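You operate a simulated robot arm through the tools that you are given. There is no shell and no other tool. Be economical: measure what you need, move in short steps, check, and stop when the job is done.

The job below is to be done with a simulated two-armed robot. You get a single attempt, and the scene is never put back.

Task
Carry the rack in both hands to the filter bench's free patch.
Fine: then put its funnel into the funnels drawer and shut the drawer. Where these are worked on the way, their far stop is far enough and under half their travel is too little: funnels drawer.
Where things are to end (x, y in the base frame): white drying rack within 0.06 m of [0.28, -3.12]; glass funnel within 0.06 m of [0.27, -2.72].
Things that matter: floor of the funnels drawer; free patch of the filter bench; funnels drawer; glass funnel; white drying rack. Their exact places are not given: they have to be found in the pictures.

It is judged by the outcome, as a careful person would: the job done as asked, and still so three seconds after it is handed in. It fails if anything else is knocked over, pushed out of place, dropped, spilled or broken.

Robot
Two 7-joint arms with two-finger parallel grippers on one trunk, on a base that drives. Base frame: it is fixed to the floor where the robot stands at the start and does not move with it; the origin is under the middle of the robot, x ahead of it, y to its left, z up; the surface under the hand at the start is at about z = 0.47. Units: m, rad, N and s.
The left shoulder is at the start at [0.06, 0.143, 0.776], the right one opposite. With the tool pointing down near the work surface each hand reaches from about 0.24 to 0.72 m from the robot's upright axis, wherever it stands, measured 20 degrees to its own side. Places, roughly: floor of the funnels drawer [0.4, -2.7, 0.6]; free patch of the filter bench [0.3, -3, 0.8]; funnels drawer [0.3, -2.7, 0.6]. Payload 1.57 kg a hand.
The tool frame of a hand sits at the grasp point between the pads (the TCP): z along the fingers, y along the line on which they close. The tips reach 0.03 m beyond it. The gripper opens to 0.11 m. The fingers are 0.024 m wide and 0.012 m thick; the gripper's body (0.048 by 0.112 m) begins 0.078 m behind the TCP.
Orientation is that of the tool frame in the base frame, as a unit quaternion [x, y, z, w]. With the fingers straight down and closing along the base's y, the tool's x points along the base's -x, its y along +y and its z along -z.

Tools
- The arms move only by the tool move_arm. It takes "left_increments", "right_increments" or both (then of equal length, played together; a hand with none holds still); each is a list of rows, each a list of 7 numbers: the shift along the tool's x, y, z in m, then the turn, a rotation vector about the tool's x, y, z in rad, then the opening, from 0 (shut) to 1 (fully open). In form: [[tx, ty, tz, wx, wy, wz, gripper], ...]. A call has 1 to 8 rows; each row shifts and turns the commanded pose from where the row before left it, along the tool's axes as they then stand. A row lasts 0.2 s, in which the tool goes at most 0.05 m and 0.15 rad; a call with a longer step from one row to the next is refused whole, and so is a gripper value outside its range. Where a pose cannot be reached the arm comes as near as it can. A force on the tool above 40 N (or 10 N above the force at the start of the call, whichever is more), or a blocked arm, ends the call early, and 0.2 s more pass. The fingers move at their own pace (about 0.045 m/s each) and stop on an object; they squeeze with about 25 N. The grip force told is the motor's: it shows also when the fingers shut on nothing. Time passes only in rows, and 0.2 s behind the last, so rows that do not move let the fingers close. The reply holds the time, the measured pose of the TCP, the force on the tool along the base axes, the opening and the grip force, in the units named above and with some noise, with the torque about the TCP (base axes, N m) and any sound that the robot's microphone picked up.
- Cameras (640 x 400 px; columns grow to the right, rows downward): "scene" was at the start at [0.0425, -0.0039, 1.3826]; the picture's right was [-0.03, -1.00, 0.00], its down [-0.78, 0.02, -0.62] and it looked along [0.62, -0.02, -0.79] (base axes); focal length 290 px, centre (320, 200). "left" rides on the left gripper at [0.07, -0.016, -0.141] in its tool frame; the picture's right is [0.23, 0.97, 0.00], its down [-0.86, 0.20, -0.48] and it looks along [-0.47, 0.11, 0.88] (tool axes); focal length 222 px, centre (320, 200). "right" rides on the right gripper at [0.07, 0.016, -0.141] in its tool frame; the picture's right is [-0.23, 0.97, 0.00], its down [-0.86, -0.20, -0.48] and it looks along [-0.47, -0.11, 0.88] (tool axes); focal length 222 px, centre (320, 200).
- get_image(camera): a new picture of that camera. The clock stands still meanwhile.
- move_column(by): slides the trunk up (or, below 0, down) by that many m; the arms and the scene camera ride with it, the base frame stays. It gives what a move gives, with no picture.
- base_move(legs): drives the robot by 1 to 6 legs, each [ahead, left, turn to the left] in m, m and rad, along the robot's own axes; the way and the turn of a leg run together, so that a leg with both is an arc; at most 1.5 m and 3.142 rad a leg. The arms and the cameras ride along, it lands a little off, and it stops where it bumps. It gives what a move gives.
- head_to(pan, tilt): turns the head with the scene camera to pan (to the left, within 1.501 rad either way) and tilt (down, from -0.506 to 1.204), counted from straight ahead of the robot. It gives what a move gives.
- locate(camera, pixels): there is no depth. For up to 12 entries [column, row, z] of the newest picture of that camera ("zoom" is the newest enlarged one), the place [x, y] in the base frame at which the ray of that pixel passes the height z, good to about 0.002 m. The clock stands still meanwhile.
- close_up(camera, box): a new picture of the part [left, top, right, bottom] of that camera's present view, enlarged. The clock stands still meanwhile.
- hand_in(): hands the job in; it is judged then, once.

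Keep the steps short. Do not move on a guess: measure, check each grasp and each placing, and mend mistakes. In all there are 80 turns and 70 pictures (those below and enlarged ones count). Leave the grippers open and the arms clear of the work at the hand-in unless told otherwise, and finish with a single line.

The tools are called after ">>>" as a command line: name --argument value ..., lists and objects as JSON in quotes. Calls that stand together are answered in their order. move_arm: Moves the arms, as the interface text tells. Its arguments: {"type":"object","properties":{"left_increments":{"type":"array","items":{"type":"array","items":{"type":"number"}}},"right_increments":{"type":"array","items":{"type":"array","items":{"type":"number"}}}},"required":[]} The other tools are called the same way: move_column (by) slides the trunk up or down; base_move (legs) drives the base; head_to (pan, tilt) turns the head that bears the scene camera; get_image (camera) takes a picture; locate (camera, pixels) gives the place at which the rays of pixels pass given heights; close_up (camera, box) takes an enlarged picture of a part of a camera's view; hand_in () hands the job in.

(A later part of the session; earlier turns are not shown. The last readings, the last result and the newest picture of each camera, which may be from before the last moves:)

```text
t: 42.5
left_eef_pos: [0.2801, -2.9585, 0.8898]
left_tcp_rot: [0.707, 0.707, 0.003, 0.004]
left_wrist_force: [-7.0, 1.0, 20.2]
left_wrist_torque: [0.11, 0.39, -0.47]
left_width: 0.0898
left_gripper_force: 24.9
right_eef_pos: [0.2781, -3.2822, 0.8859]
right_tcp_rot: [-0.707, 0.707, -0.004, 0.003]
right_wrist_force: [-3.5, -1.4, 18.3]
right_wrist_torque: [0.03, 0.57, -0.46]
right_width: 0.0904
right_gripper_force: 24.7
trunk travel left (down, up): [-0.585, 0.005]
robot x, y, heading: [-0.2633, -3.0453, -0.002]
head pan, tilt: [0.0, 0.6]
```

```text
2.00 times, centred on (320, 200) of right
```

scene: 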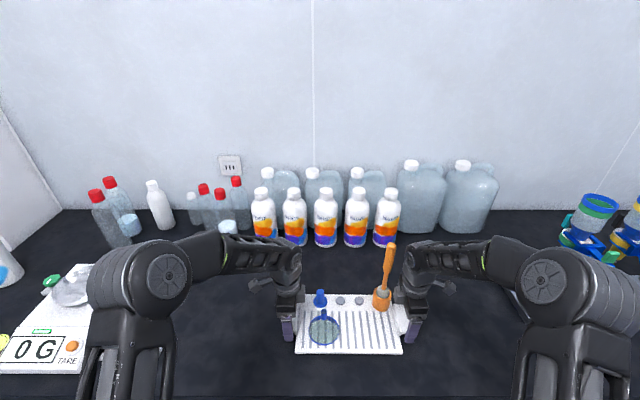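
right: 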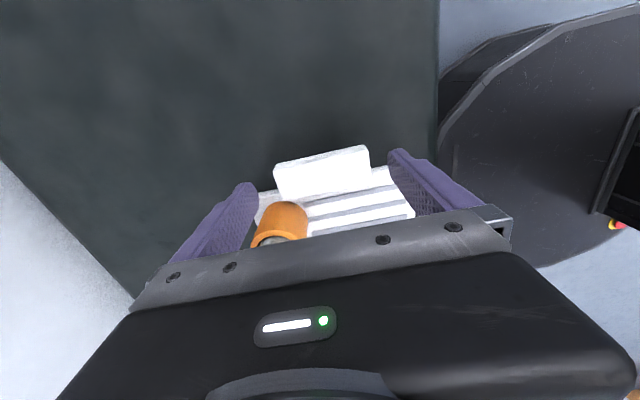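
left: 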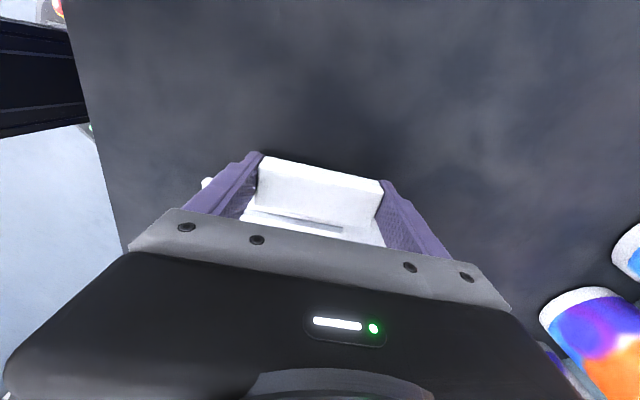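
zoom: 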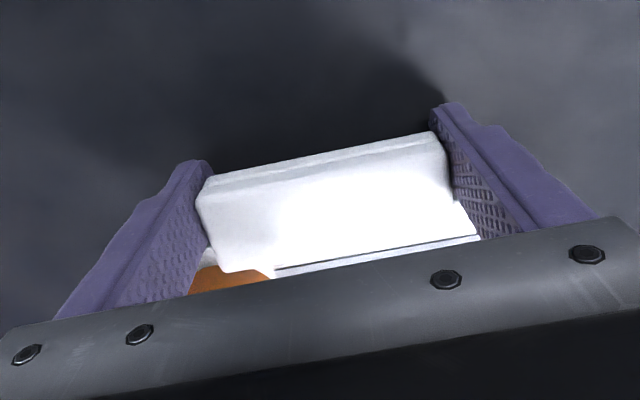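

Evenly loaded on both sides (20 N and 18 N), so it rests flat. Opening both.

>>> move_arm --left_increments '[[0, 0, 0, 0, 0, 0, 0.9], [0, 0, 0, 0, 0, 0, 1], [0, 0, 0, 0, 0, 0, 1], [0, 0, 0, 0, 0, 0, 1]]' --right_increments '[[0, 0, 0, 0, 0, 0, 0.9], [0, 0, 0, 0, 0, 0, 1], [0, 0, 0, 0, 0, 0, 1], [0, 0, 0, 0, 0, 0, 1]]'

>>> close_up --camera "scene" --box '[240, 240, 460, 380]'

```text
t: 43.5
left_eef_pos: [0.2839, -2.9585, 0.8853]
left_tcp_rot: [0.707, 0.707, 0.003, 0.003]
left_wrist_force: [1.0, 0.4, 0.5]
left_wrist_torque: [0.0, 0.05, 0.0]
left_width: 0.1103
left_gripper_force: 0.0
right_eef_pos: [0.2807, -3.283, 0.8829]
right_tcp_rot: [-0.707, 0.707, -0.004, 0.003]
right_wrist_force: [-0.1, -0.2, -0.4]
right_wrist_torque: [0.02, -0.02, -0.03]
right_width: 0.1101
right_gripper_force: 0.1
trunk travel left (down, up): [-0.585, 0.005]
robot x, y, heading: [-0.2591, -3.0432, -0.001]
head pan, tilt: [0.0, 0.6]
```

```text
2.86 times, centred on (350, 310) of scene
```

zoom: 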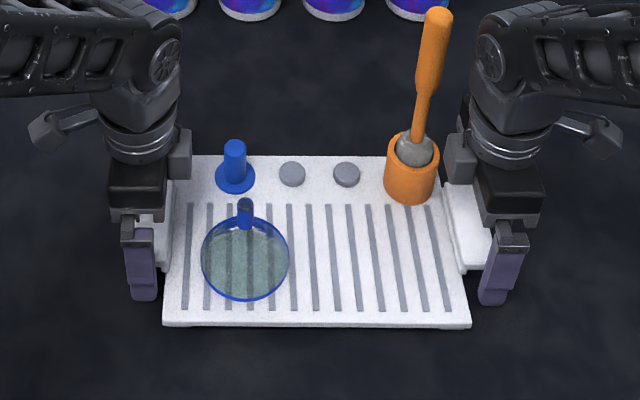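

The rack stands at the target and nothing moved. I raise both hands straight up 0.12 m.

>>> move_arm --left_increments '[[0, 0, -0.02, 0, 0, 0, 1], [0, 0, -0.025, 0, 0, 0, 1], [0, 0, -0.025, 0, 0, 0, 1], [0, 0, -0.025, 0, 0, 0, 1], [0, 0, -0.025, 0, 0, 0, 1], [0, 0, 0, 0, 0, 0, 1]]' --right_increments '[[0, 0, -0.02, 0, 0, 0, 1], [0, 0, -0.025, 0, 0, 0, 1], [0, 0, -0.025, 0, 0, 0, 1], [0, 0, -0.025, 0, 0, 0, 1], [0, 0, -0.025, 0, 0, 0, 1], [0, 0, 0, 0, 0, 0, 1]]'

>>> move_arm --left_increments '[[0.025, 0, 0, 0, 0, 0, 1], [0.025, 0, 0, 0, 0, 0, 1], [0, 0, 0, 0, 0, 0, 1]]' --right_increments '[[0.025, 0, 0, 0, 0, 0, 1], [0.025, 0, 0, 0, 0, 0, 1], [0, 0, 0, 0, 0, 0, 1]]'

>>> close_up --camera "scene" --box '[240, 240, 460, 380]'

>>> get_image --camera "left"

```text
t: 44.9
left_eef_pos: [0.2825, -2.9588, 1.0074]
left_tcp_rot: [0.707, 0.708, 0.002, 0.002]
left_wrist_force: [-0.7, -0.1, 0.1]
left_wrist_torque: [0.0, 0.01, 0.03]
left_width: 0.1099
left_gripper_force: 0.0
right_eef_pos: [0.2794, -3.2826, 1.004]
right_tcp_rot: [-0.707, 0.707, -0.004, 0.001]
right_wrist_force: [-0.6, 0.5, 0.0]
right_wrist_torque: [0.02, 0.0, 0.03]
right_width: 0.1101
right_gripper_force: 0.0
trunk travel left (down, up): [-0.585, 0.005]
robot x, y, heading: [-0.2636, -3.0404, 0.001]
head pan, tilt: [0.0, 0.6]
```

```text
t: 45.7
left_eef_pos: [0.2811, -2.9087, 1.0061]
left_tcp_rot: [0.707, 0.707, 0.001, 0.002]
left_wrist_force: [1.0, -0.1, 0.3]
left_wrist_torque: [0.0, 0.0, 0.01]
left_width: 0.1097
left_gripper_force: 0.1
right_eef_pos: [0.2795, -3.332, 1.0063]
right_tcp_rot: [-0.706, 0.708, -0.004, 0.002]
right_wrist_force: [0.4, -0.1, -0.3]
right_wrist_torque: [0.02, -0.02, 0.02]
right_width: 0.1099
right_gripper_force: 0.0
trunk travel left (down, up): [-0.585, 0.005]
robot x, y, heading: [-0.2601, -3.0416, 0.002]
head pan, tilt: [0.0, 0.6]
```

```text
2.86 times, centred on (350, 310) of scene
```

zoom: 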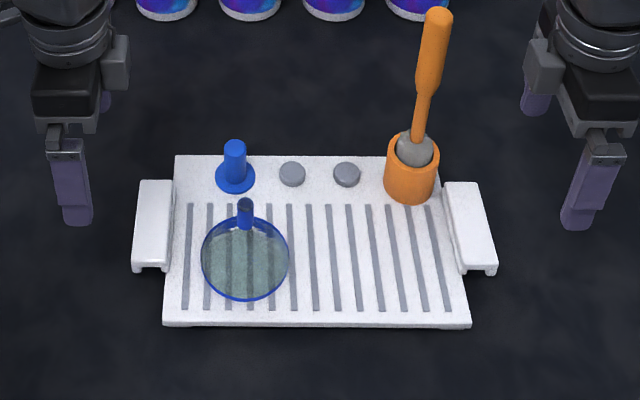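

```text
35 pictures are left
```

left: 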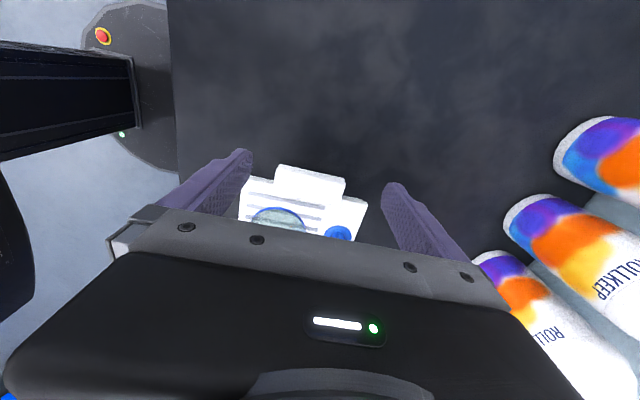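

The rack sits well: everything on it is upright. I locate the rack corners, the funnel rim and the stem tip.

>>> locate --camera "zoom" --pixels '[[201, 258, 0.875], [289, 258, 0.875], [245, 300, 0.875], [245, 217, 0.875], [245, 203, 0.92], [245, 203, 0.94], [245, 203, 0.96], [163, 322, 0.87], [470, 322, 0.87], [174, 156, 0.87], [440, 156, 0.87]]'

```text
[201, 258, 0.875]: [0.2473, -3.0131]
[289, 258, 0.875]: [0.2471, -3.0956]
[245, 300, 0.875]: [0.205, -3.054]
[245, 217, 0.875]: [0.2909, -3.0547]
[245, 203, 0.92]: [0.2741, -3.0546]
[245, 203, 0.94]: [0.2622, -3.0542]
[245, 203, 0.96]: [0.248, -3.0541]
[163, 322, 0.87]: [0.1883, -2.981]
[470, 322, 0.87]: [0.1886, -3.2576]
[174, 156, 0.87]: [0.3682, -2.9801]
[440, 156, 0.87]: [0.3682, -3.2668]
```

Rack centre is (0.278, −3.121), on target. The funnel rim is centred at (0.248, −3.054), diameter 0.083, with the stem up to z≈0.96. Next I back off to look at the drawers, turning nothing else.

>>> base_move --legs '[[-0.5, 0, 0], [0, 0.3, 0]]'

>>> head_to --pan 0.0 --tilt 0.75

>>> get_image --camera "scene"

```text
t: 50.3
left_eef_pos: [-0.2107, -2.6151, 1.0061]
left_tcp_rot: [0.711, 0.704, 0.001, 0.003]
left_wrist_force: [-0.2, -0.4, -0.3]
left_wrist_torque: [-0.01, 0.03, 0.04]
left_width: 0.1099
left_gripper_force: 0.0
right_eef_pos: [-0.2181, -3.0389, 1.0038]
right_tcp_rot: [-0.702, 0.712, -0.004, 0.001]
right_wrist_force: [-0.3, -0.1, 0.9]
right_wrist_torque: [-0.01, 0.02, 0.01]
right_width: 0.11
right_gripper_force: 0.0
trunk travel left (down, up): [-0.585, 0.005]
robot x, y, heading: [-0.7539, -2.7437, -0.005]
head pan, tilt: [0.0, 0.6]
```

```text
t: 51.0
left_eef_pos: [-0.2102, -2.6165, 1.0065]
left_tcp_rot: [0.71, 0.704, 0.002, 0.003]
left_wrist_force: [0.6, 0.6, 0.5]
left_wrist_torque: [-0.01, 0.02, 0.0]
left_width: 0.1099
left_gripper_force: 0.2
right_eef_pos: [-0.2179, -3.0394, 1.0057]
right_tcp_rot: [-0.704, 0.711, -0.003, 0.002]
right_wrist_force: [0.1, -0.6, 0.5]
right_wrist_torque: [0.03, 0.0, 0.03]
right_width: 0.1103
right_gripper_force: 0.1
trunk travel left (down, up): [-0.585, 0.005]
robot x, y, heading: [-0.7541, -2.7477, -0.006]
head pan, tilt: [0.0, 0.75]
```

```text
34 pictures are left
```

scene: 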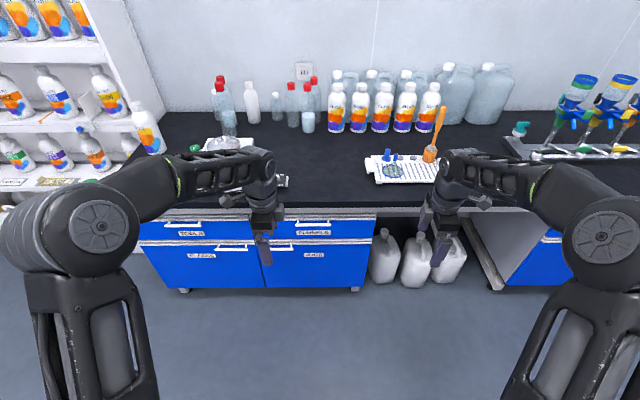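

>>> close_up --camera "scene" --box '[240, 195, 390, 295]'

>>> locate --camera "zoom" --pixels '[[320, 200, 0.75], [320, 200, 0.7]]'

```text
4.00 times, centred on (315, 245) of scene
```

zoom: 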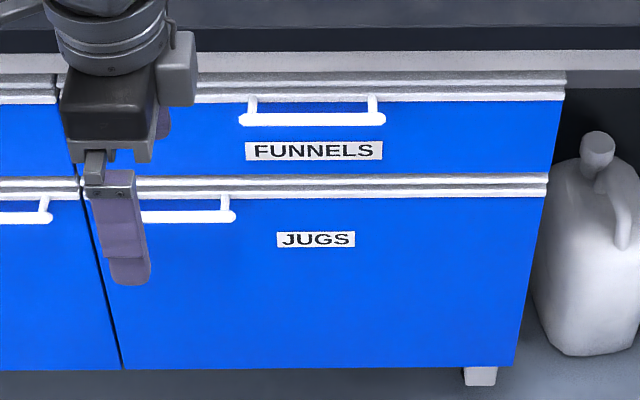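

```text
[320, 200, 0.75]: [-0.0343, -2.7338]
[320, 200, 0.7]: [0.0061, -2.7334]
```

The FUNNELS drawer is top-right; its bar handle is near z 0.73. I'll fetch the funnel first with the right hand, while the drawer is still shut. Driving 0.41 m ahead brings the right hand close to it.

>>> base_move --legs '[[0.41, 0, 0.005]]'

>>> close_up --camera "scene" --box '[340, 190, 500, 310]'

```text
t: 53.6
left_eef_pos: [0.206, -2.6063, 1.0055]
left_tcp_rot: [0.704, 0.71, 0.001, 0.003]
left_wrist_force: [0.0, -0.1, -0.5]
left_wrist_torque: [0.03, 0.0, 0.01]
left_width: 0.1098
left_gripper_force: 0.0
right_eef_pos: [0.2063, -3.0295, 1.0054]
right_tcp_rot: [0.71, -0.704, 0.003, -0.002]
right_wrist_force: [0.0, -0.5, -0.5]
right_wrist_torque: [0.01, 0.02, 0.01]
right_width: 0.1098
right_gripper_force: 0.1
trunk travel left (down, up): [-0.585, 0.005]
robot x, y, heading: [-0.3431, -2.7433, 0.003]
head pan, tilt: [0.0, 0.75]
```

```text
3.33 times, centred on (420, 250) of scene
```

zoom: 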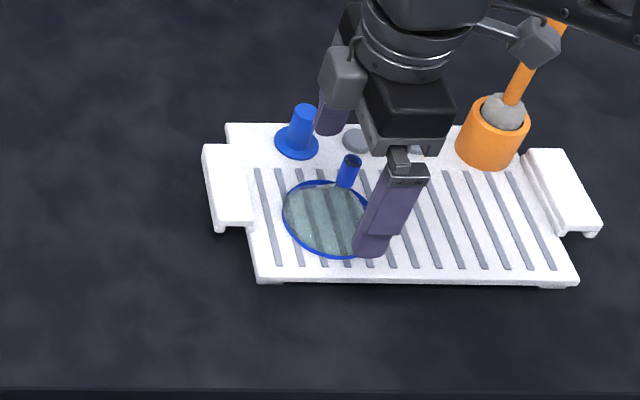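

I triangulate the stem tip from this new viewpoint, at zoom (352,160).

>>> locate --camera "zoom" --pixels '[[352, 160, 0.92], [352, 160, 0.94], [352, 160, 0.96], [345, 186, 0.9], [345, 186, 0.92], [345, 186, 0.94], [283, 207, 0.875], [325, 182, 0.875], [340, 256, 0.875]]'

```text
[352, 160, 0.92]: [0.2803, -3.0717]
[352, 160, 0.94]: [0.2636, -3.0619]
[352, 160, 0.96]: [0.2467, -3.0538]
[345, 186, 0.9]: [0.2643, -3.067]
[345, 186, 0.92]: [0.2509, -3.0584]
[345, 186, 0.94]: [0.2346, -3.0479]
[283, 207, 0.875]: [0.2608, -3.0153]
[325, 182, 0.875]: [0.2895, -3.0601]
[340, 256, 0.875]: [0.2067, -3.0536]
```

The stem tip is at (0.247, −3.054, 0.96) and the stem starts at z≈0.923. I centre the open right gripper over it first.

>>> move_arm --right_increments '[[0.012, -0.02, 0, 0, 0, 0, 1], [0.0125, -0.021, 0, 0, 0, 0, 1], [0, 0, 0, 0, 0, 0, 1], [0, 0, 0, 0, 0, 0, 1]]'

>>> close_up --camera "scene" --box '[350, 190, 480, 290]'

```text
t: 54.6
left_eef_pos: [0.2052, -2.6056, 1.007]
left_tcp_rot: [0.704, 0.711, 0.002, 0.002]
left_wrist_force: [0.1, 0.0, 0.5]
left_wrist_torque: [0.05, -0.03, 0.01]
left_width: 0.1101
left_gripper_force: 0.1
right_eef_pos: [0.2479, -3.0549, 1.0052]
right_tcp_rot: [0.71, -0.704, 0.003, -0.002]
right_wrist_force: [-0.6, -0.4, -0.3]
right_wrist_torque: [-0.02, -0.02, 0.0]
right_width: 0.1102
right_gripper_force: 0.1
trunk travel left (down, up): [-0.585, 0.005]
robot x, y, heading: [-0.3397, -2.7424, 0.013]
head pan, tilt: [0.0, 0.75]
```

```text
4.00 times, centred on (415, 240) of scene
```

zoom: 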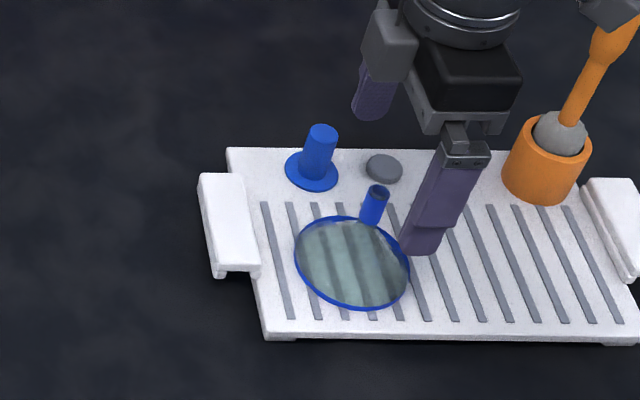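

Checking that the midpoint between fingertips (zoom (420,252) and (370,115)) lines up with the stem.

>>> locate --camera "zoom" --pixels '[[418, 254, 0.975], [368, 117, 0.975], [379, 190, 0.96], [379, 190, 0.95]]'

```text
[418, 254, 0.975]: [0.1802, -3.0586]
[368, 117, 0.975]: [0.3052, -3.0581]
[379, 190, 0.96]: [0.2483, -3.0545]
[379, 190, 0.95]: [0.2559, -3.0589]
```

Aligned: fingers at y −3.058, stem at −3.0545. I lower 0.052 m and then close.

>>> move_arm --right_increments '[[0, 0, 0.018, 0, 0, 0, 1], [0, 0, 0.018, 0, 0, 0, 1], [0, 0, 0.015, 0, 0, 0, 1], [0, 0, 0, 0, 0, 0, 1], [0, 0, 0, 0, 0, 0, 0.5]]'

>>> move_arm --right_increments '[[0, 0, 0, 0, 0, 0, 0.2], [0, 0, 0, 0, 0, 0, 0], [0, 0, 0, 0, 0, 0, 0], [0, 0, 0, 0, 0, 0, 0], [0, 0, 0, 0, 0, 0, 0], [0, 0, 0, 0, 0, 0, 0]]'

>>> close_up --camera "scene" --box '[350, 190, 480, 290]'

```text
t: 55.8
left_eef_pos: [0.2039, -2.6067, 1.006]
left_tcp_rot: [0.704, 0.71, 0.002, 0.001]
left_wrist_force: [0.4, 0.2, 0.0]
left_wrist_torque: [0.0, 0.01, 0.0]
left_width: 0.11
left_gripper_force: 0.1
right_eef_pos: [0.2478, -3.0536, 0.953]
right_tcp_rot: [0.71, -0.705, 0.004, -0.001]
right_wrist_force: [0.3, 0.0, -0.2]
right_wrist_torque: [-0.01, -0.01, -0.01]
right_width: 0.0757
right_gripper_force: 0.1
trunk travel left (down, up): [-0.585, 0.005]
robot x, y, heading: [-0.3385, -2.7439, 0.006]
head pan, tilt: [0.0, 0.75]
```

```text
t: 57.2
left_eef_pos: [0.2045, -2.6062, 1.007]
left_tcp_rot: [0.704, 0.71, 0.002, 0.002]
left_wrist_force: [-0.2, 0.2, 0.6]
left_wrist_torque: [0.02, 0.02, -0.02]
left_width: 0.1099
left_gripper_force: 0.0
right_eef_pos: [0.2468, -3.0534, 0.9533]
right_tcp_rot: [0.71, -0.704, 0.003, -0.002]
right_wrist_force: [-0.7, -0.4, 3.1]
right_wrist_torque: [-0.01, 0.23, 0.04]
right_width: 0.0137
right_gripper_force: 24.8
trunk travel left (down, up): [-0.585, 0.005]
robot x, y, heading: [-0.3369, -2.7405, 0.011]
head pan, tilt: [0.0, 0.75]
```

```text
4.00 times, centred on (415, 240) of scene
```

zoom: 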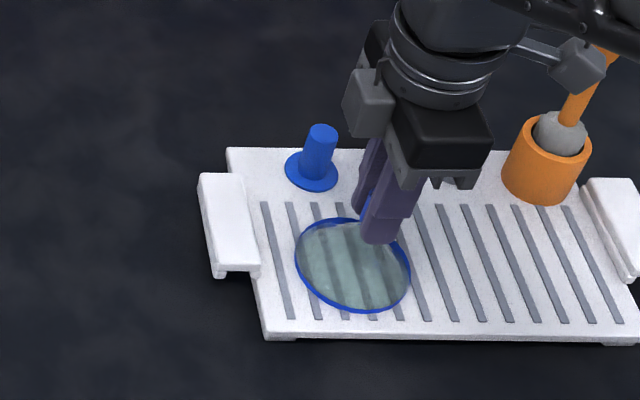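

The grip is on the stem (0.0137 m wide). I lift straight up 0.12 m, the same path as the descent.

>>> move_arm --right_increments '[[0, 0, -0.01, 0, 0, 0, 0], [0, 0, -0.02, 0, 0, 0, 0], [0, 0, -0.02, 0, 0, 0, 0], [0, 0, -0.025, 0, 0, 0, 0], [0, 0, -0.025, 0, 0, 0, 0], [0, 0, -0.02, 0, 0, 0, 0], [0, 0, 0, 0, 0, 0, 0]]'

>>> get_image --camera "scene"

```text
t: 58.8
left_eef_pos: [0.2048, -2.6065, 1.0056]
left_tcp_rot: [0.704, 0.711, 0.002, 0.001]
left_wrist_force: [0.0, -0.8, 0.6]
left_wrist_torque: [-0.02, 0.03, 0.0]
left_width: 0.1101
left_gripper_force: 0.0
right_eef_pos: [0.2479, -3.0532, 1.0758]
right_tcp_rot: [0.709, -0.705, 0.003, -0.002]
right_wrist_force: [-1.1, -0.3, -1.7]
right_wrist_torque: [-0.01, 0.06, -0.01]
right_width: 0.0137
right_gripper_force: 25.1
trunk travel left (down, up): [-0.585, 0.005]
robot x, y, heading: [-0.3356, -2.7471, 0.01]
head pan, tilt: [0.0, 0.75]
```

```text
29 pictures are left
```

scene: 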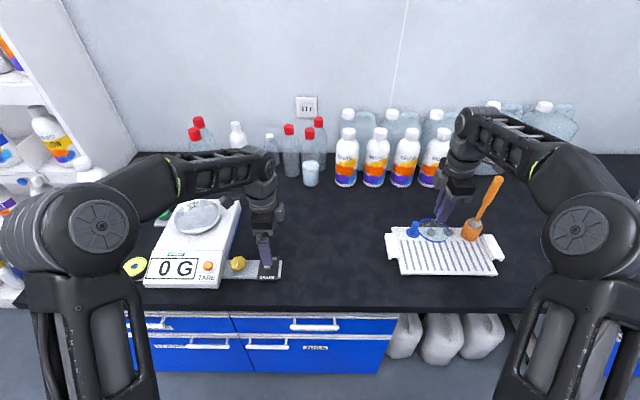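

The funnel hangs from the right hand. I locate the Funnels handle in this picture for a second view of its depth.

>>> locate --camera "scene" --pixels '[[290, 328, 0.7], [290, 328, 0.73], [290, 328, 0.76], [341, 327, 0.73], [315, 328, 0.7], [315, 328, 0.73], [340, 310, 0.85], [270, 309, 0.85]]'

>>> close_up --camera "scene" --box '[265, 300, 365, 360]'

>>> locate --camera "zoom" --pixels '[[320, 200, 0.75], [320, 200, 0.7]]'

```text
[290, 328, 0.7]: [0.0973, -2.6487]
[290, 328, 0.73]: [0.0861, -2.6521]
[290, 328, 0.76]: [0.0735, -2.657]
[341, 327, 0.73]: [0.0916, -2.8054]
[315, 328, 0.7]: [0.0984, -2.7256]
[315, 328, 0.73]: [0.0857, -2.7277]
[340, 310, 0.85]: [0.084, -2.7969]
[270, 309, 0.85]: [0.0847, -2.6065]
```

```text
6.40 times, centred on (315, 330) of scene
```

zoom: 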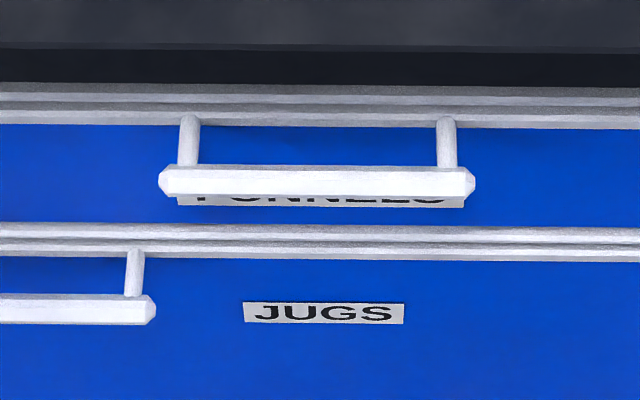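

```text
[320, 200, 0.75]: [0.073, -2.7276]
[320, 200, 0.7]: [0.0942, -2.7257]
```

The handle bar is at x≈0.087, z≈0.73, spanning y −2.652…−2.800 (centre −2.727). I drive back 0.31 m and 0.13 m right, then turn the left hand horizontal.

>>> base_move --legs '[[-0.31, 0, -0.008], [0, -0.13, 0]]'

>>> move_arm --left_increments '[[0, -0.02, 0, -0.143, 0, 0, 1], [0, 0, 0, -0.143, 0, 0, 1], [0, 0, 0, -0.143, 0, 0, 1], [0, 0, 0, -0.143, 0, 0, 1], [0, 0, 0, -0.143, 0, 0, 0.8], [0, 0, 0, -0.143, 0, 0, 0.6], [0, 0, 0, -0.143, 0, 0, 0.6], [0, 0, 0, -0.143, 0, 0, 0.6]]'

>>> move_arm --left_increments '[[0, 0, 0, -0.143, 0, 0, 0.6], [0, 0, 0, -0.143, 0, 0, 0.6], [0, 0, 0, -0.141, 0, 0, 0.6], [0, 0, 0, 0, 0, 0, 0.6]]'

>>> get_image --camera "scene"

```text
t: 61.8
left_eef_pos: [-0.1078, -2.7412, 1.0065]
left_tcp_rot: [0.706, 0.708, 0.002, 0.002]
left_wrist_force: [-0.4, -1.4, 0.5]
left_wrist_torque: [0.03, 0.02, 0.03]
left_width: 0.1101
left_gripper_force: 0.0
right_eef_pos: [-0.0694, -3.19, 1.075]
right_tcp_rot: [0.707, -0.707, 0.003, -0.003]
right_wrist_force: [0.9, -0.2, -1.1]
right_wrist_torque: [0.05, 0.02, 0.03]
right_width: 0.0136
right_gripper_force: 24.9
trunk travel left (down, up): [-0.585, 0.005]
robot x, y, heading: [-0.6536, -2.8748, 0.003]
head pan, tilt: [0.0, 0.75]
```

```text
t: 63.6
left_eef_pos: [-0.1273, -2.7413, 1.0065]
left_tcp_rot: [0.592, 0.595, 0.384, 0.385]
left_wrist_force: [-0.6, -0.5, 0.4]
left_wrist_torque: [-0.02, 0.01, 0.0]
left_width: 0.0661
left_gripper_force: 0.0
right_eef_pos: [-0.0692, -3.1877, 1.075]
right_tcp_rot: [0.707, -0.707, 0.003, -0.002]
right_wrist_force: [-1.0, 0.2, -0.1]
right_wrist_torque: [-0.02, 0.02, -0.01]
right_width: 0.0123
right_gripper_force: 25.0
trunk travel left (down, up): [-0.585, 0.005]
robot x, y, heading: [-0.651, -2.8772, 0.002]
head pan, tilt: [0.0, 0.75]
```

```text
t: 64.6
left_eef_pos: [-0.1215, -2.7387, 1.0046]
left_tcp_rot: [0.497, 0.499, 0.502, 0.502]
left_wrist_force: [-0.3, -0.2, -0.4]
left_wrist_torque: [0.0, 0.0, -0.04]
left_width: 0.066
left_gripper_force: 0.1
left hand out of reach, approached as far as the arm can: row 1
right_eef_pos: [-0.0687, -3.1857, 1.0764]
right_tcp_rot: [0.708, -0.706, 0.004, -0.002]
right_wrist_force: [-0.4, 0.1, -0.7]
right_wrist_torque: [-0.06, 0.04, -0.01]
right_width: 0.0121
right_gripper_force: 24.7
trunk travel left (down, up): [-0.585, 0.005]
robot x, y, heading: [-0.6521, -2.8752, 0.006]
head pan, tilt: [0.0, 0.75]
```

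```text
27 pictures are left
```

scene: 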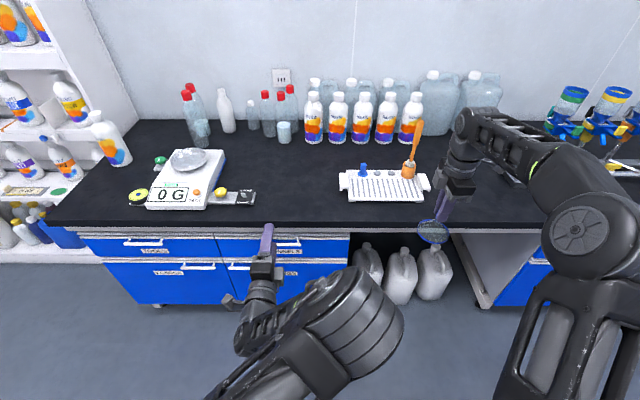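

The left hand is horizontal now. The right grip width fell slightly to 0.0121, so I check the funnel up close.

>>> close_up --camera "scene" --box '[395, 160, 495, 260]'

```text
4.00 times, centred on (445, 210) of scene
```

zoom: 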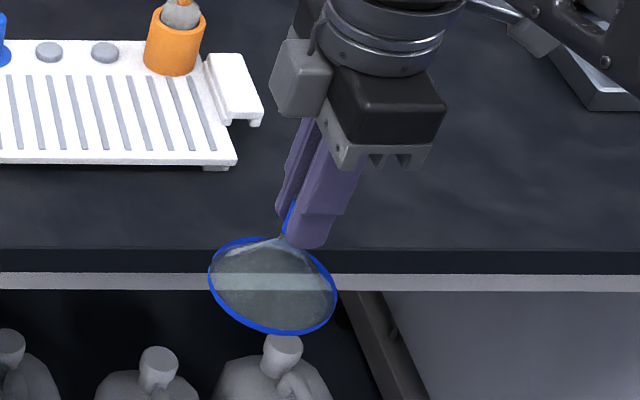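

>>> locate --camera "zoom" --pixels '[[210, 268, 0.998], [337, 296, 0.998], [245, 240, 0.998], [280, 333, 0.998], [272, 285, 0.998], [272, 285, 0.97]]'

```text
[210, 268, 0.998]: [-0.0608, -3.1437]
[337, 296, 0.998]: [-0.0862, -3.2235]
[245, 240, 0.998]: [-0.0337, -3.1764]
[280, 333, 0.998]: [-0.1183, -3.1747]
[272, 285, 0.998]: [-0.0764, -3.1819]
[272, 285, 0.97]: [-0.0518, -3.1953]
```

The funnel still hangs centred under the hand. I lower the left hand to handle height (z 0.73), keeping it short of the bar.

>>> move_arm --left_increments '[[0.003, -0.045, 0, 0, 0, 0, 0.5], [0.003, -0.045, 0, 0, 0, 0, 0.5], [0.003, -0.045, 0, 0, 0, 0, 0.5], [0.003, -0.045, 0, 0, 0, 0, 0.5], [0, -0.045, 0, 0, 0, 0, 0.5], [0, -0.045, 0, 0, 0, 0, 0.5], [0, 0, 0, 0, 0, 0, 0.5]]'

```text
t: 66.2
left_eef_pos: [-0.1031, -2.7461, 0.7572]
left_tcp_rot: [0.498, 0.504, 0.501, 0.496]
left_wrist_force: [0.2, -0.2, 0.1]
left_wrist_torque: [0.02, -0.02, 0.02]
left_width: 0.0551
left_gripper_force: 0.0
left hand out of reach, approached as far as the arm can: row 6
right_eef_pos: [-0.0691, -3.1868, 1.0758]
right_tcp_rot: [-0.707, 0.707, -0.003, 0.002]
right_wrist_force: [-0.1, 0.0, -0.3]
right_wrist_torque: [0.0, 0.0, -0.01]
right_width: 0.0118
right_gripper_force: 25.1
trunk travel left (down, up): [-0.585, 0.005]
robot x, y, heading: [-0.6544, -2.8726, 0.006]
head pan, tilt: [0.0, 0.75]
```

Too close to the body there. I extend 0.10 m ahead, still short of the bar, and read the pose.

>>> move_arm --left_increments '[[0, 0, 0.035, 0, 0, 0, 0.5], [0, 0, 0.035, 0, 0, 0, 0.5], [0, 0, 0.03, 0, 0, 0, 0.5], [0, 0, 0, 0, 0, 0, 0.5]]'

>>> get_image --camera "left"

>>> get_image --camera "scene"

```text
t: 67.2
left_eef_pos: [-0.005, -2.7451, 0.7585]
left_tcp_rot: [0.498, 0.499, 0.502, 0.501]
left_wrist_force: [1.0, 0.7, 0.0]
left_wrist_torque: [-0.02, 0.02, 0.0]
left_width: 0.0548
left_gripper_force: 0.0
right_eef_pos: [-0.0717, -3.1884, 1.0756]
right_tcp_rot: [0.707, -0.707, 0.004, -0.001]
right_wrist_force: [0.1, -0.5, -1.4]
right_wrist_torque: [0.02, -0.02, 0.0]
right_width: 0.0124
right_gripper_force: 25.1
trunk travel left (down, up): [-0.585, 0.005]
robot x, y, heading: [-0.6545, -2.8769, 0.004]
head pan, tilt: [0.0, 0.75]
```

```text
25 pictures are left
```

left: 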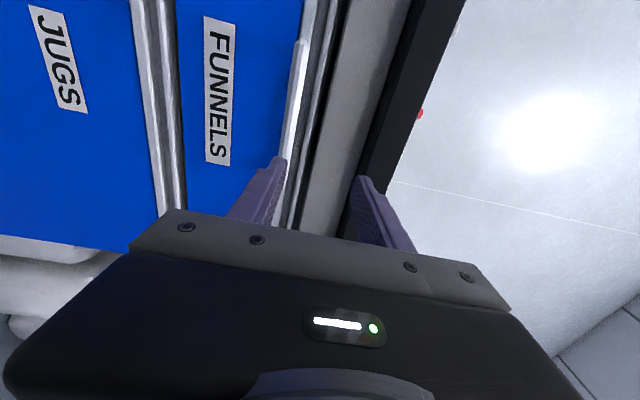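

```text
24 pictures are left
```

scene: 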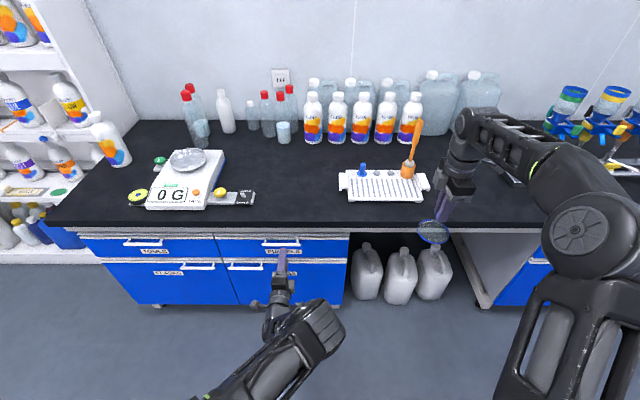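

The wrist view shows the bar (near pixels (297,80)) lying below the gripper's midline, so it must go down about 0.03. I check with the bar pixels at several heights.

>>> locate --camera "left" --pixels '[[297, 80, 0.72], [297, 80, 0.73], [297, 80, 0.74], [303, 42, 0.72], [303, 42, 0.73], [303, 42, 0.74], [290, 130, 0.73], [290, 130, 0.74]]'

>>> close_up --camera "left" --box '[180, 0, 420, 200]'

```text
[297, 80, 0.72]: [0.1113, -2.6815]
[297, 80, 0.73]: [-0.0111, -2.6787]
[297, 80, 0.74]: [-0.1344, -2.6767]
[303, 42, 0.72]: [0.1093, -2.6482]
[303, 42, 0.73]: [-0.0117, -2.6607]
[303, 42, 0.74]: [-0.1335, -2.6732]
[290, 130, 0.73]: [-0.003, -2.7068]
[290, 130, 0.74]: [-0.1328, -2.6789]
```

```text
2.00 times, centred on (300, 100) of left
```

zoom: 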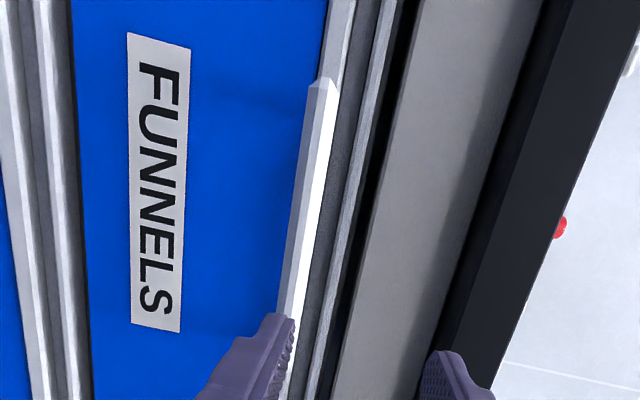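

Bar at z≈0.722, x≈0.09. I lower 0.036, shift 0.015 left, then check the view before sliding on.

>>> move_arm --left_increments '[[0.008, -0.018, 0.01, 0, 0, 0, 0.5], [0.008, -0.018, 0.01, 0, 0, 0, 0.5], [0, 0, 0, 0, 0, 0, 0.5], [0, 0, 0, 0, 0, 0, 0.5]]'

>>> close_up --camera "left" --box '[180, 0, 420, 200]'

```text
t: 68.2
left_eef_pos: [0.014, -2.7295, 0.7232]
left_tcp_rot: [0.498, 0.499, 0.503, 0.5]
left_wrist_force: [-0.2, 0.3, -0.1]
left_wrist_torque: [0.01, 0.03, -0.02]
left_width: 0.0547
left_gripper_force: 0.1
right_eef_pos: [-0.0694, -3.1877, 1.0763]
right_tcp_rot: [0.707, -0.707, 0.004, -0.002]
right_wrist_force: [-0.5, 0.0, -0.6]
right_wrist_torque: [0.01, -0.01, 0.0]
right_width: 0.0121
right_gripper_force: 25.1
trunk travel left (down, up): [-0.585, 0.005]
robot x, y, heading: [-0.6542, -2.8719, 0.003]
head pan, tilt: [0.0, 0.75]
```

```text
2.00 times, centred on (300, 100) of left
```

zoom: 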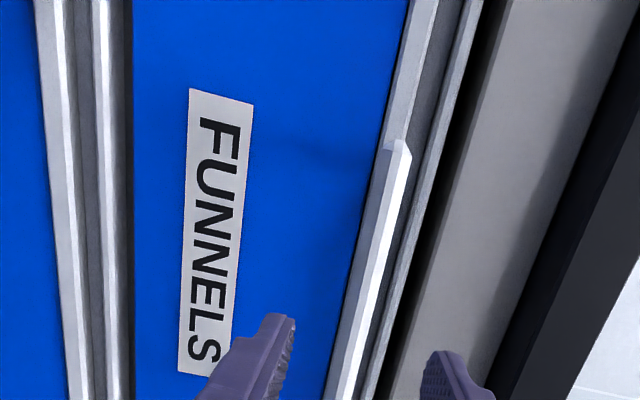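

The bar now lies midway between the fingertips. Sliding ahead 0.062 m around it and closing.

>>> move_arm --left_increments '[[0, 0, 0.025, 0, 0, 0, 0.5], [0, 0, 0.022, 0, 0, 0, 0.5], [0, 0, 0.015, 0, 0, 0, 0.5], [0, 0, 0, 0, 0, 0, 0.5]]'

>>> move_arm --left_increments '[[0, 0, 0, 0, 0, 0, 0.1], [0, 0, 0, 0, 0, 0, 0], [0, 0, 0, 0, 0, 0, 0], [0, 0, 0, 0, 0, 0, 0]]'

>>> close_up --camera "scene" --box '[220, 220, 340, 310]'

```text
t: 69.2
left_eef_pos: [0.0774, -2.728, 0.721]
left_tcp_rot: [0.499, 0.499, 0.502, 0.5]
left_wrist_force: [-0.4, 0.0, -0.4]
left_wrist_torque: [0.01, -0.01, -0.04]
left_width: 0.0551
left_gripper_force: 0.0
right_eef_pos: [-0.0683, -3.1869, 1.0759]
right_tcp_rot: [-0.707, 0.707, -0.004, 0.001]
right_wrist_force: [0.1, 0.1, -2.7]
right_wrist_torque: [-0.02, -0.01, -0.04]
right_width: 0.0121
right_gripper_force: 24.8
trunk travel left (down, up): [-0.585, 0.005]
robot x, y, heading: [-0.6548, -2.8725, 0.002]
head pan, tilt: [0.0, 0.75]
```

```text
t: 70.2
left_eef_pos: [0.077, -2.7281, 0.7207]
left_tcp_rot: [0.498, 0.5, 0.502, 0.5]
left_wrist_force: [-0.8, -0.7, -6.2]
left_wrist_torque: [-0.49, 0.48, -0.19]
left_width: 0.014
left_gripper_force: 27.4
right_eef_pos: [-0.0688, -3.1878, 1.0757]
right_tcp_rot: [-0.707, 0.707, -0.004, 0.002]
right_wrist_force: [-0.1, 0.1, -0.4]
right_wrist_torque: [0.01, 0.0, 0.02]
right_width: 0.0118
right_gripper_force: 25.1
trunk travel left (down, up): [-0.585, 0.005]
robot x, y, heading: [-0.6502, -2.8759, 0.005]
head pan, tilt: [0.0, 0.75]
```

```text
4.44 times, centred on (280, 265) of scene
```

zoom: 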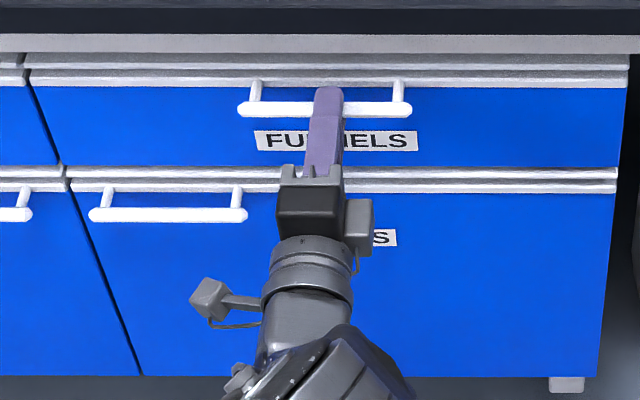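

The bar is gripped. I pull the drawer by driving straight back 0.25 m.

>>> base_move --legs '[[-0.25, 0, 0]]'

>>> get_image --camera "scene"

```text
t: 72.0
left_eef_pos: [-0.1732, -2.7283, 0.7204]
left_tcp_rot: [0.499, 0.499, 0.502, 0.5]
left_wrist_force: [0.9, -17.1, -16.8]
left_wrist_torque: [-0.77, 0.74, -0.17]
left_width: 0.0135
left_gripper_force: 30.3
right_eef_pos: [-0.3168, -3.1878, 1.0749]
right_tcp_rot: [0.709, -0.705, 0.003, -0.002]
right_wrist_force: [-0.9, -0.1, -0.4]
right_wrist_torque: [0.0, -0.03, 0.0]
right_width: 0.0118
right_gripper_force: 24.6
trunk travel left (down, up): [-0.585, 0.005]
robot x, y, heading: [-0.9073, -2.8772, 0.011]
head pan, tilt: [0.0, 0.75]
```

```text
20 pictures are left
```

scene: 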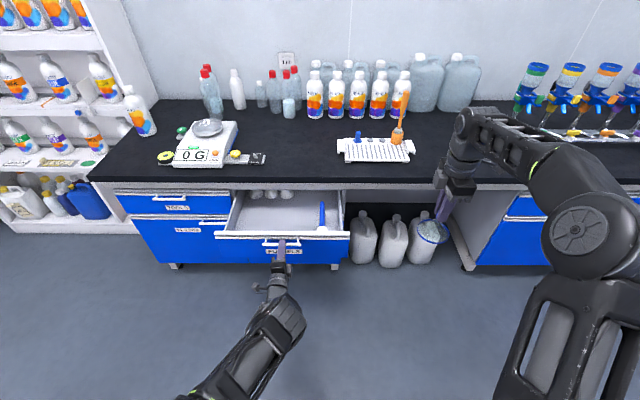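

The drawer opened 0.25 m with things inside: jars at the back and a blue-handled tool on the right. I pull on with the arm in small steps until the stop.

>>> move_arm --left_increments '[[0, 0, -0.012, 0, 0, 0, 0], [0, 0, -0.012, 0, 0, 0, 0], [0, 0, -0.012, 0, 0, 0, 0], [0, 0, -0.012, 0, 0, 0, 0], [0, 0, -0.012, 0, 0, 0, 0], [0, 0, -0.012, 0, 0, 0, 0], [0, 0, 0, 0, 0, 0, 0]]'

>>> close_up --camera "scene" --box '[200, 170, 370, 290]'

```text
t: 73.6
left_eef_pos: [-0.2455, -2.7268, 0.7207]
left_tcp_rot: [0.498, 0.501, 0.501, 0.499]
left_wrist_force: [-1.2, -3.1, -9.4]
left_wrist_torque: [-0.37, 0.36, -0.18]
left_width: 0.0137
left_gripper_force: 29.9
right_eef_pos: [-0.317, -3.1868, 1.0746]
right_tcp_rot: [0.709, -0.706, 0.003, -0.002]
right_wrist_force: [-0.3, 0.1, -0.9]
right_wrist_torque: [-0.01, -0.02, 0.0]
right_width: 0.0121
right_gripper_force: 25.2
trunk travel left (down, up): [-0.585, 0.005]
robot x, y, heading: [-0.9051, -2.8736, 0.011]
head pan, tilt: [0.0, 0.75]
```

```text
3.33 times, centred on (285, 230) of scene
```

zoom: 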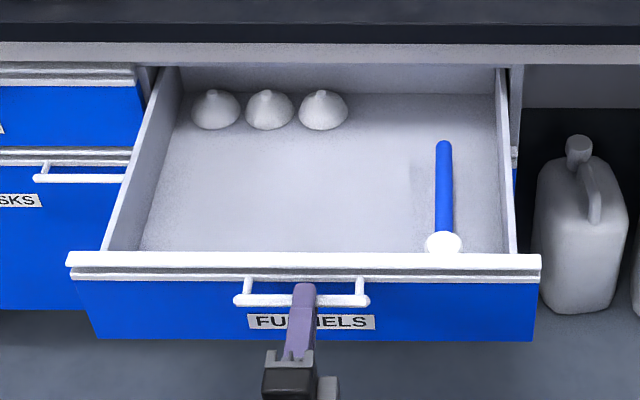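

Opened 0.32 m, no stop yet. There are three white funnels at the back and clear space in front. Pulling further.

>>> move_arm --left_increments '[[0, 0, -0.012, 0, 0, 0, 0], [0, 0, -0.012, 0, 0, 0, 0], [0, 0, -0.012, 0, 0, 0, 0], [0, 0, -0.012, 0, 0, 0, 0], [0, 0, -0.012, 0, 0, 0, 0], [0, 0, -0.012, 0, 0, 0, 0], [0, 0, 0, 0, 0, 0, 0]]'

>>> close_up --camera "scene" --box '[200, 170, 370, 290]'

```text
t: 75.2
left_eef_pos: [-0.309, -2.7348, 0.7301]
left_tcp_rot: [0.498, 0.502, 0.501, 0.498]
left_wrist_force: [0.3, 1.5, -0.1]
left_wrist_torque: [-0.02, -0.01, -0.02]
left_width: 0.0
left_gripper_force: 21.4
left hand out of reach, approached as far as the arm can: row 5, 6
right_eef_pos: [-0.3185, -3.1866, 1.0753]
right_tcp_rot: [0.708, -0.706, 0.004, -0.002]
right_wrist_force: [0.1, 0.4, -0.8]
right_wrist_torque: [-0.03, -0.02, 0.0]
right_width: 0.012
right_gripper_force: 24.3
trunk travel left (down, up): [-0.585, 0.005]
robot x, y, heading: [-0.9064, -2.873, 0.007]
head pan, tilt: [0.0, 0.75]
```

```text
3.33 times, centred on (285, 230) of scene
```

zoom: 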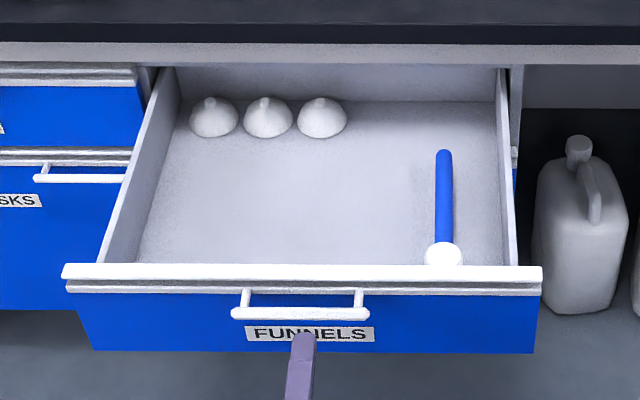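

The bar slipped out once the drawer reached its stop; the drawer is wide open. I measure its travel from the bar, and the drawer insides.

>>> locate --camera "zoom" --pixels '[[300, 313, 0.722], [300, 270, 0.745], [100, 268, 0.745], [513, 268, 0.745], [322, 118, 0.62], [444, 255, 0.62], [444, 150, 0.62], [240, 180, 0.61], [320, 180, 0.61], [213, 120, 0.62], [498, 100, 0.6], [135, 263, 0.6]]'

```text
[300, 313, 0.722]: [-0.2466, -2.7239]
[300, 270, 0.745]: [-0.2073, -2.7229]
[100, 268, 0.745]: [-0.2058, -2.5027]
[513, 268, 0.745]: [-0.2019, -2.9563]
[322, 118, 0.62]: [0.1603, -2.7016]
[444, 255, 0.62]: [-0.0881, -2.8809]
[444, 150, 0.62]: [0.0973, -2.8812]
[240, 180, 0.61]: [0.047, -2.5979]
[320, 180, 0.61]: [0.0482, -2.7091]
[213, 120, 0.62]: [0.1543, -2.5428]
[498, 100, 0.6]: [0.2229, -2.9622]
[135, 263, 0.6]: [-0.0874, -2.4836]
```

Drawer travel is about 0.34 m, so the funnel must be set down near x≈−0.068, y −2.72; that spot is clear. First I raise the left hand clear above everything.

>>> move_arm --left_increments '[[0, 0, -0.01, 0, 0, 0, 0.1], [0, 0.045, 0, 0, 0, 0, 0.2], [0, 0.048, 0, 0, 0, 0, 0.2], [0, 0.048, 0, 0, 0, 0, 0.2], [0, 0.048, 0, 0, 0, 0, 0.2], [0, 0.048, 0, 0, 0, 0, 0.2], [0, 0.048, 0, 0, 0, 0, 0.2], [0, 0, 0, 0, 0, 0, 0.2]]'

>>> base_move --legs '[[0, 0.37, -0.007], [0.24, 0, 0]]'

>>> get_image --camera "scene"

```text
t: 77.0
left_eef_pos: [-0.3176, -2.7327, 1.0195]
left_tcp_rot: [0.498, 0.501, 0.502, 0.499]
left_wrist_force: [1.1, -0.2, -0.3]
left_wrist_torque: [0.03, 0.01, 0.0]
left_width: 0.0218
left_gripper_force: 0.1
left hand out of reach, approached as far as the arm can: row 1
right_eef_pos: [-0.3189, -3.1869, 1.0751]
right_tcp_rot: [0.709, -0.705, 0.003, -0.002]
right_wrist_force: [-0.7, -0.2, -1.2]
right_wrist_torque: [0.0, 0.03, 0.02]
right_width: 0.0121
right_gripper_force: 24.8
trunk travel left (down, up): [-0.585, 0.005]
robot x, y, heading: [-0.906, -2.8772, 0.01]
head pan, tilt: [0.0, 0.75]
```

```text
t: 80.7
left_eef_pos: [-0.0757, -2.3779, 1.02]
left_tcp_rot: [0.5, 0.499, 0.5, 0.501]
left_wrist_force: [1.1, 0.0, 0.0]
left_wrist_torque: [0.01, 0.0, 0.02]
left_width: 0.0221
left_gripper_force: 0.1
right_eef_pos: [-0.0823, -2.8334, 1.0751]
right_tcp_rot: [-0.706, 0.709, -0.003, 0.002]
right_wrist_force: [0.3, 0.5, -1.3]
right_wrist_torque: [0.0, 0.04, -0.03]
right_width: 0.0121
right_gripper_force: 25.0
trunk travel left (down, up): [-0.585, 0.005]
robot x, y, heading: [-0.6632, -2.5144, 0.002]
head pan, tilt: [0.0, 0.75]
```

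```text
17 pictures are left
```

scene: 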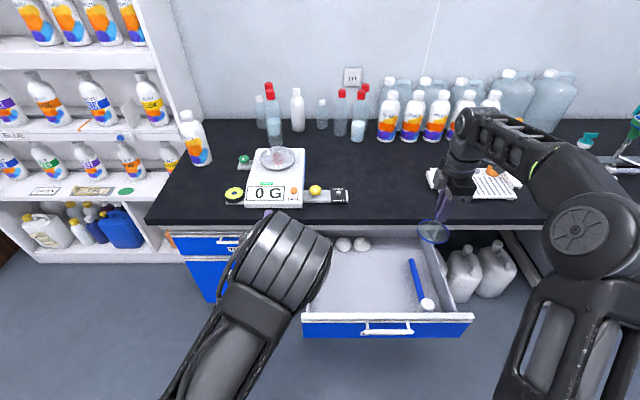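

I triangulate the drawer floor with the blue tool's far end (412,261) and check the bar again at (387,331).

>>> locate --camera "scene" --pixels '[[412, 261, 0.6], [412, 261, 0.62], [412, 261, 0.64], [387, 331, 0.722], [362, 244, 0.62], [428, 303, 0.62], [310, 315, 0.745], [335, 250, 0.6]]'

```text
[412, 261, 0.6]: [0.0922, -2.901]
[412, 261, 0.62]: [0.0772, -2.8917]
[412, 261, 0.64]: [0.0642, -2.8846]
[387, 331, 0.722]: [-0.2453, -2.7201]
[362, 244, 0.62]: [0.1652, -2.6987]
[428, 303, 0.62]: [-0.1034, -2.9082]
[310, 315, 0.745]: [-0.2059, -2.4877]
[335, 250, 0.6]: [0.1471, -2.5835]
```

Floor is around z 0.62, so contact should come near TCP z≈0.70. I shift the right hand to (−0.066, −2.72) and lower it partly.

>>> move_arm --right_increments '[[-0.03, -0.004, 0, 0, 0, 0, 0], [-0.03, -0.004, 0, 0, 0, 0, 0], [-0.03, -0.004, 0, 0, 0, 0, 0], [-0.023, -0.004, 0, 0, 0, 0, 0], [0, 0, 0.04, 0, 0, 0, 0], [0, 0, 0.04, 0, 0, 0, 0], [0, 0, 0.04, 0, 0, 0, 0], [0, 0, 0.04, 0, 0, 0, 0]]'

>>> move_arm --right_increments '[[0, 0, 0.04, 0, 0, 0, 0], [0, 0, 0.04, 0, 0, 0, 0], [0, 0, 0.04, 0, 0, 0, 0], [0, 0, 0.03, 0, 0, 0, 0], [0, 0, 0, 0, 0, 0, 0]]'

>>> close_up --camera "scene" --box '[290, 210, 490, 340]'

```text
t: 82.5
left_eef_pos: [-0.0752, -2.3795, 1.0204]
left_tcp_rot: [0.499, 0.499, 0.5, 0.502]
left_wrist_force: [0.0, 0.1, -1.2]
left_wrist_torque: [-0.01, -0.01, 0.03]
left_width: 0.0219
left_gripper_force: 0.1
right_eef_pos: [-0.0644, -2.7202, 0.914]
right_tcp_rot: [-0.705, 0.709, -0.002, 0.002]
right_wrist_force: [-0.1, 0.0, -0.2]
right_wrist_torque: [0.01, 0.05, 0.01]
right_width: 0.0122
right_gripper_force: 25.0
trunk travel left (down, up): [-0.585, 0.005]
robot x, y, heading: [-0.663, -2.5164, -0.003]
head pan, tilt: [0.0, 0.75]
```

```text
t: 83.7
left_eef_pos: [-0.077, -2.3793, 1.0197]
left_tcp_rot: [0.5, 0.498, 0.499, 0.502]
left_wrist_force: [0.3, -0.5, -0.4]
left_wrist_torque: [0.01, -0.01, -0.01]
left_width: 0.0219
left_gripper_force: 0.0
right_eef_pos: [-0.064, -2.7202, 0.7653]
right_tcp_rot: [-0.706, 0.708, -0.004, 0.002]
right_wrist_force: [0.4, -1.2, -0.8]
right_wrist_torque: [0.01, 0.01, 0.02]
right_width: 0.0123
right_gripper_force: 25.0
trunk travel left (down, up): [-0.585, 0.005]
robot x, y, heading: [-0.6629, -2.5169, 0.0]
head pan, tilt: [0.0, 0.75]
```

```text
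3.08 times, centred on (390, 275) of scene
```

zoom: 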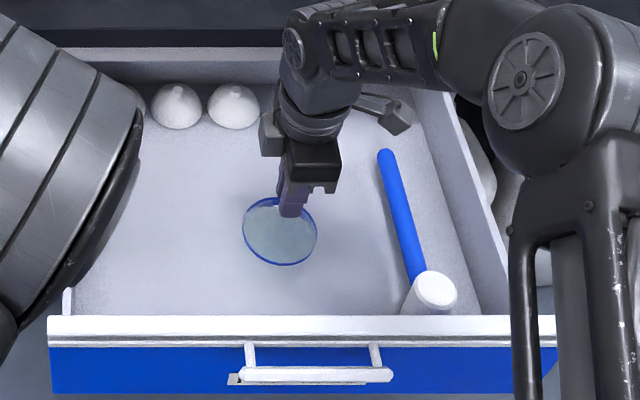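

The funnel is above empty drawer floor. Lowering to TCP 0.715, then in 4 mm steps until the force shows contact.

>>> move_arm --right_increments '[[0, 0, 0.02, 0, 0, 0, 0], [0, 0, 0.02, 0, 0, 0, 0], [0, 0, 0.01, 0, 0, 0, 0], [0, 0, 0, 0, 0, 0, 0]]'

>>> move_arm --right_increments '[[0, 0, 0.004, 0, 0, 0, 0], [0, 0, 0, 0, 0, 0, 0]]'

>>> move_arm --right_increments '[[0, 0, 0.004, 0, 0, 0, 0], [0, 0, 0, 0, 0, 0, 0]]'

>>> move_arm --right_increments '[[0, 0, 0.003, 0, 0, 0, 0], [0, 0, 0, 0, 0, 0, 0]]'

```text
t: 84.7
left_eef_pos: [-0.0758, -2.3794, 1.0216]
left_tcp_rot: [0.5, 0.499, 0.5, 0.501]
left_wrist_force: [-0.6, -0.3, -0.6]
left_wrist_torque: [-0.02, 0.01, 0.0]
left_width: 0.022
left_gripper_force: 0.0
right_eef_pos: [-0.0621, -2.7222, 0.7159]
right_tcp_rot: [-0.706, 0.708, -0.003, 0.002]
right_wrist_force: [-0.3, 0.0, -0.9]
right_wrist_torque: [0.0, 0.0, 0.02]
right_width: 0.0122
right_gripper_force: 25.1
trunk travel left (down, up): [-0.585, 0.005]
robot x, y, heading: [-0.6627, -2.5128, -0.004]
head pan, tilt: [0.0, 0.75]
```

```text
t: 85.3
left_eef_pos: [-0.0768, -2.3787, 1.0195]
left_tcp_rot: [0.5, 0.499, 0.499, 0.502]
left_wrist_force: [-0.8, -0.3, 0.4]
left_wrist_torque: [-0.02, 0.03, 0.03]
left_width: 0.022
left_gripper_force: 0.1
right_eef_pos: [-0.0635, -2.7223, 0.7111]
right_tcp_rot: [-0.705, 0.709, -0.003, 0.002]
right_wrist_force: [0.7, -1.0, -0.4]
right_wrist_torque: [-0.02, 0.0, 0.0]
right_width: 0.0121
right_gripper_force: 25.2
trunk travel left (down, up): [-0.585, 0.005]
robot x, y, heading: [-0.6649, -2.5157, 0.001]
head pan, tilt: [0.0, 0.75]
```

```text
t: 85.9
left_eef_pos: [-0.0759, -2.3772, 1.0199]
left_tcp_rot: [0.5, 0.498, 0.5, 0.502]
left_wrist_force: [0.2, 0.2, -0.4]
left_wrist_torque: [0.0, 0.01, -0.03]
left_width: 0.0219
left_gripper_force: 0.0
right_eef_pos: [-0.0644, -2.7218, 0.7074]
right_tcp_rot: [-0.706, 0.708, -0.003, 0.002]
right_wrist_force: [1.3, 0.0, 0.0]
right_wrist_torque: [0.0, 0.0, -0.02]
right_width: 0.0123
right_gripper_force: 25.5
trunk travel left (down, up): [-0.585, 0.005]
robot x, y, heading: [-0.664, -2.5182, -0.003]
head pan, tilt: [0.0, 0.75]
```

```text
t: 86.5
left_eef_pos: [-0.076, -2.378, 1.0195]
left_tcp_rot: [0.5, 0.498, 0.5, 0.502]
left_wrist_force: [-0.3, 0.4, 0.1]
left_wrist_torque: [0.06, -0.02, -0.01]
left_width: 0.022
left_gripper_force: 0.0
right_eef_pos: [-0.0637, -2.7215, 0.7034]
right_tcp_rot: [-0.706, 0.708, -0.003, 0.001]
right_wrist_force: [-0.4, -0.3, -0.4]
right_wrist_torque: [0.02, 0.01, -0.01]
right_width: 0.0119
right_gripper_force: 25.1
trunk travel left (down, up): [-0.585, 0.005]
robot x, y, heading: [-0.6636, -2.5199, -0.006]
head pan, tilt: [0.0, 0.75]
```

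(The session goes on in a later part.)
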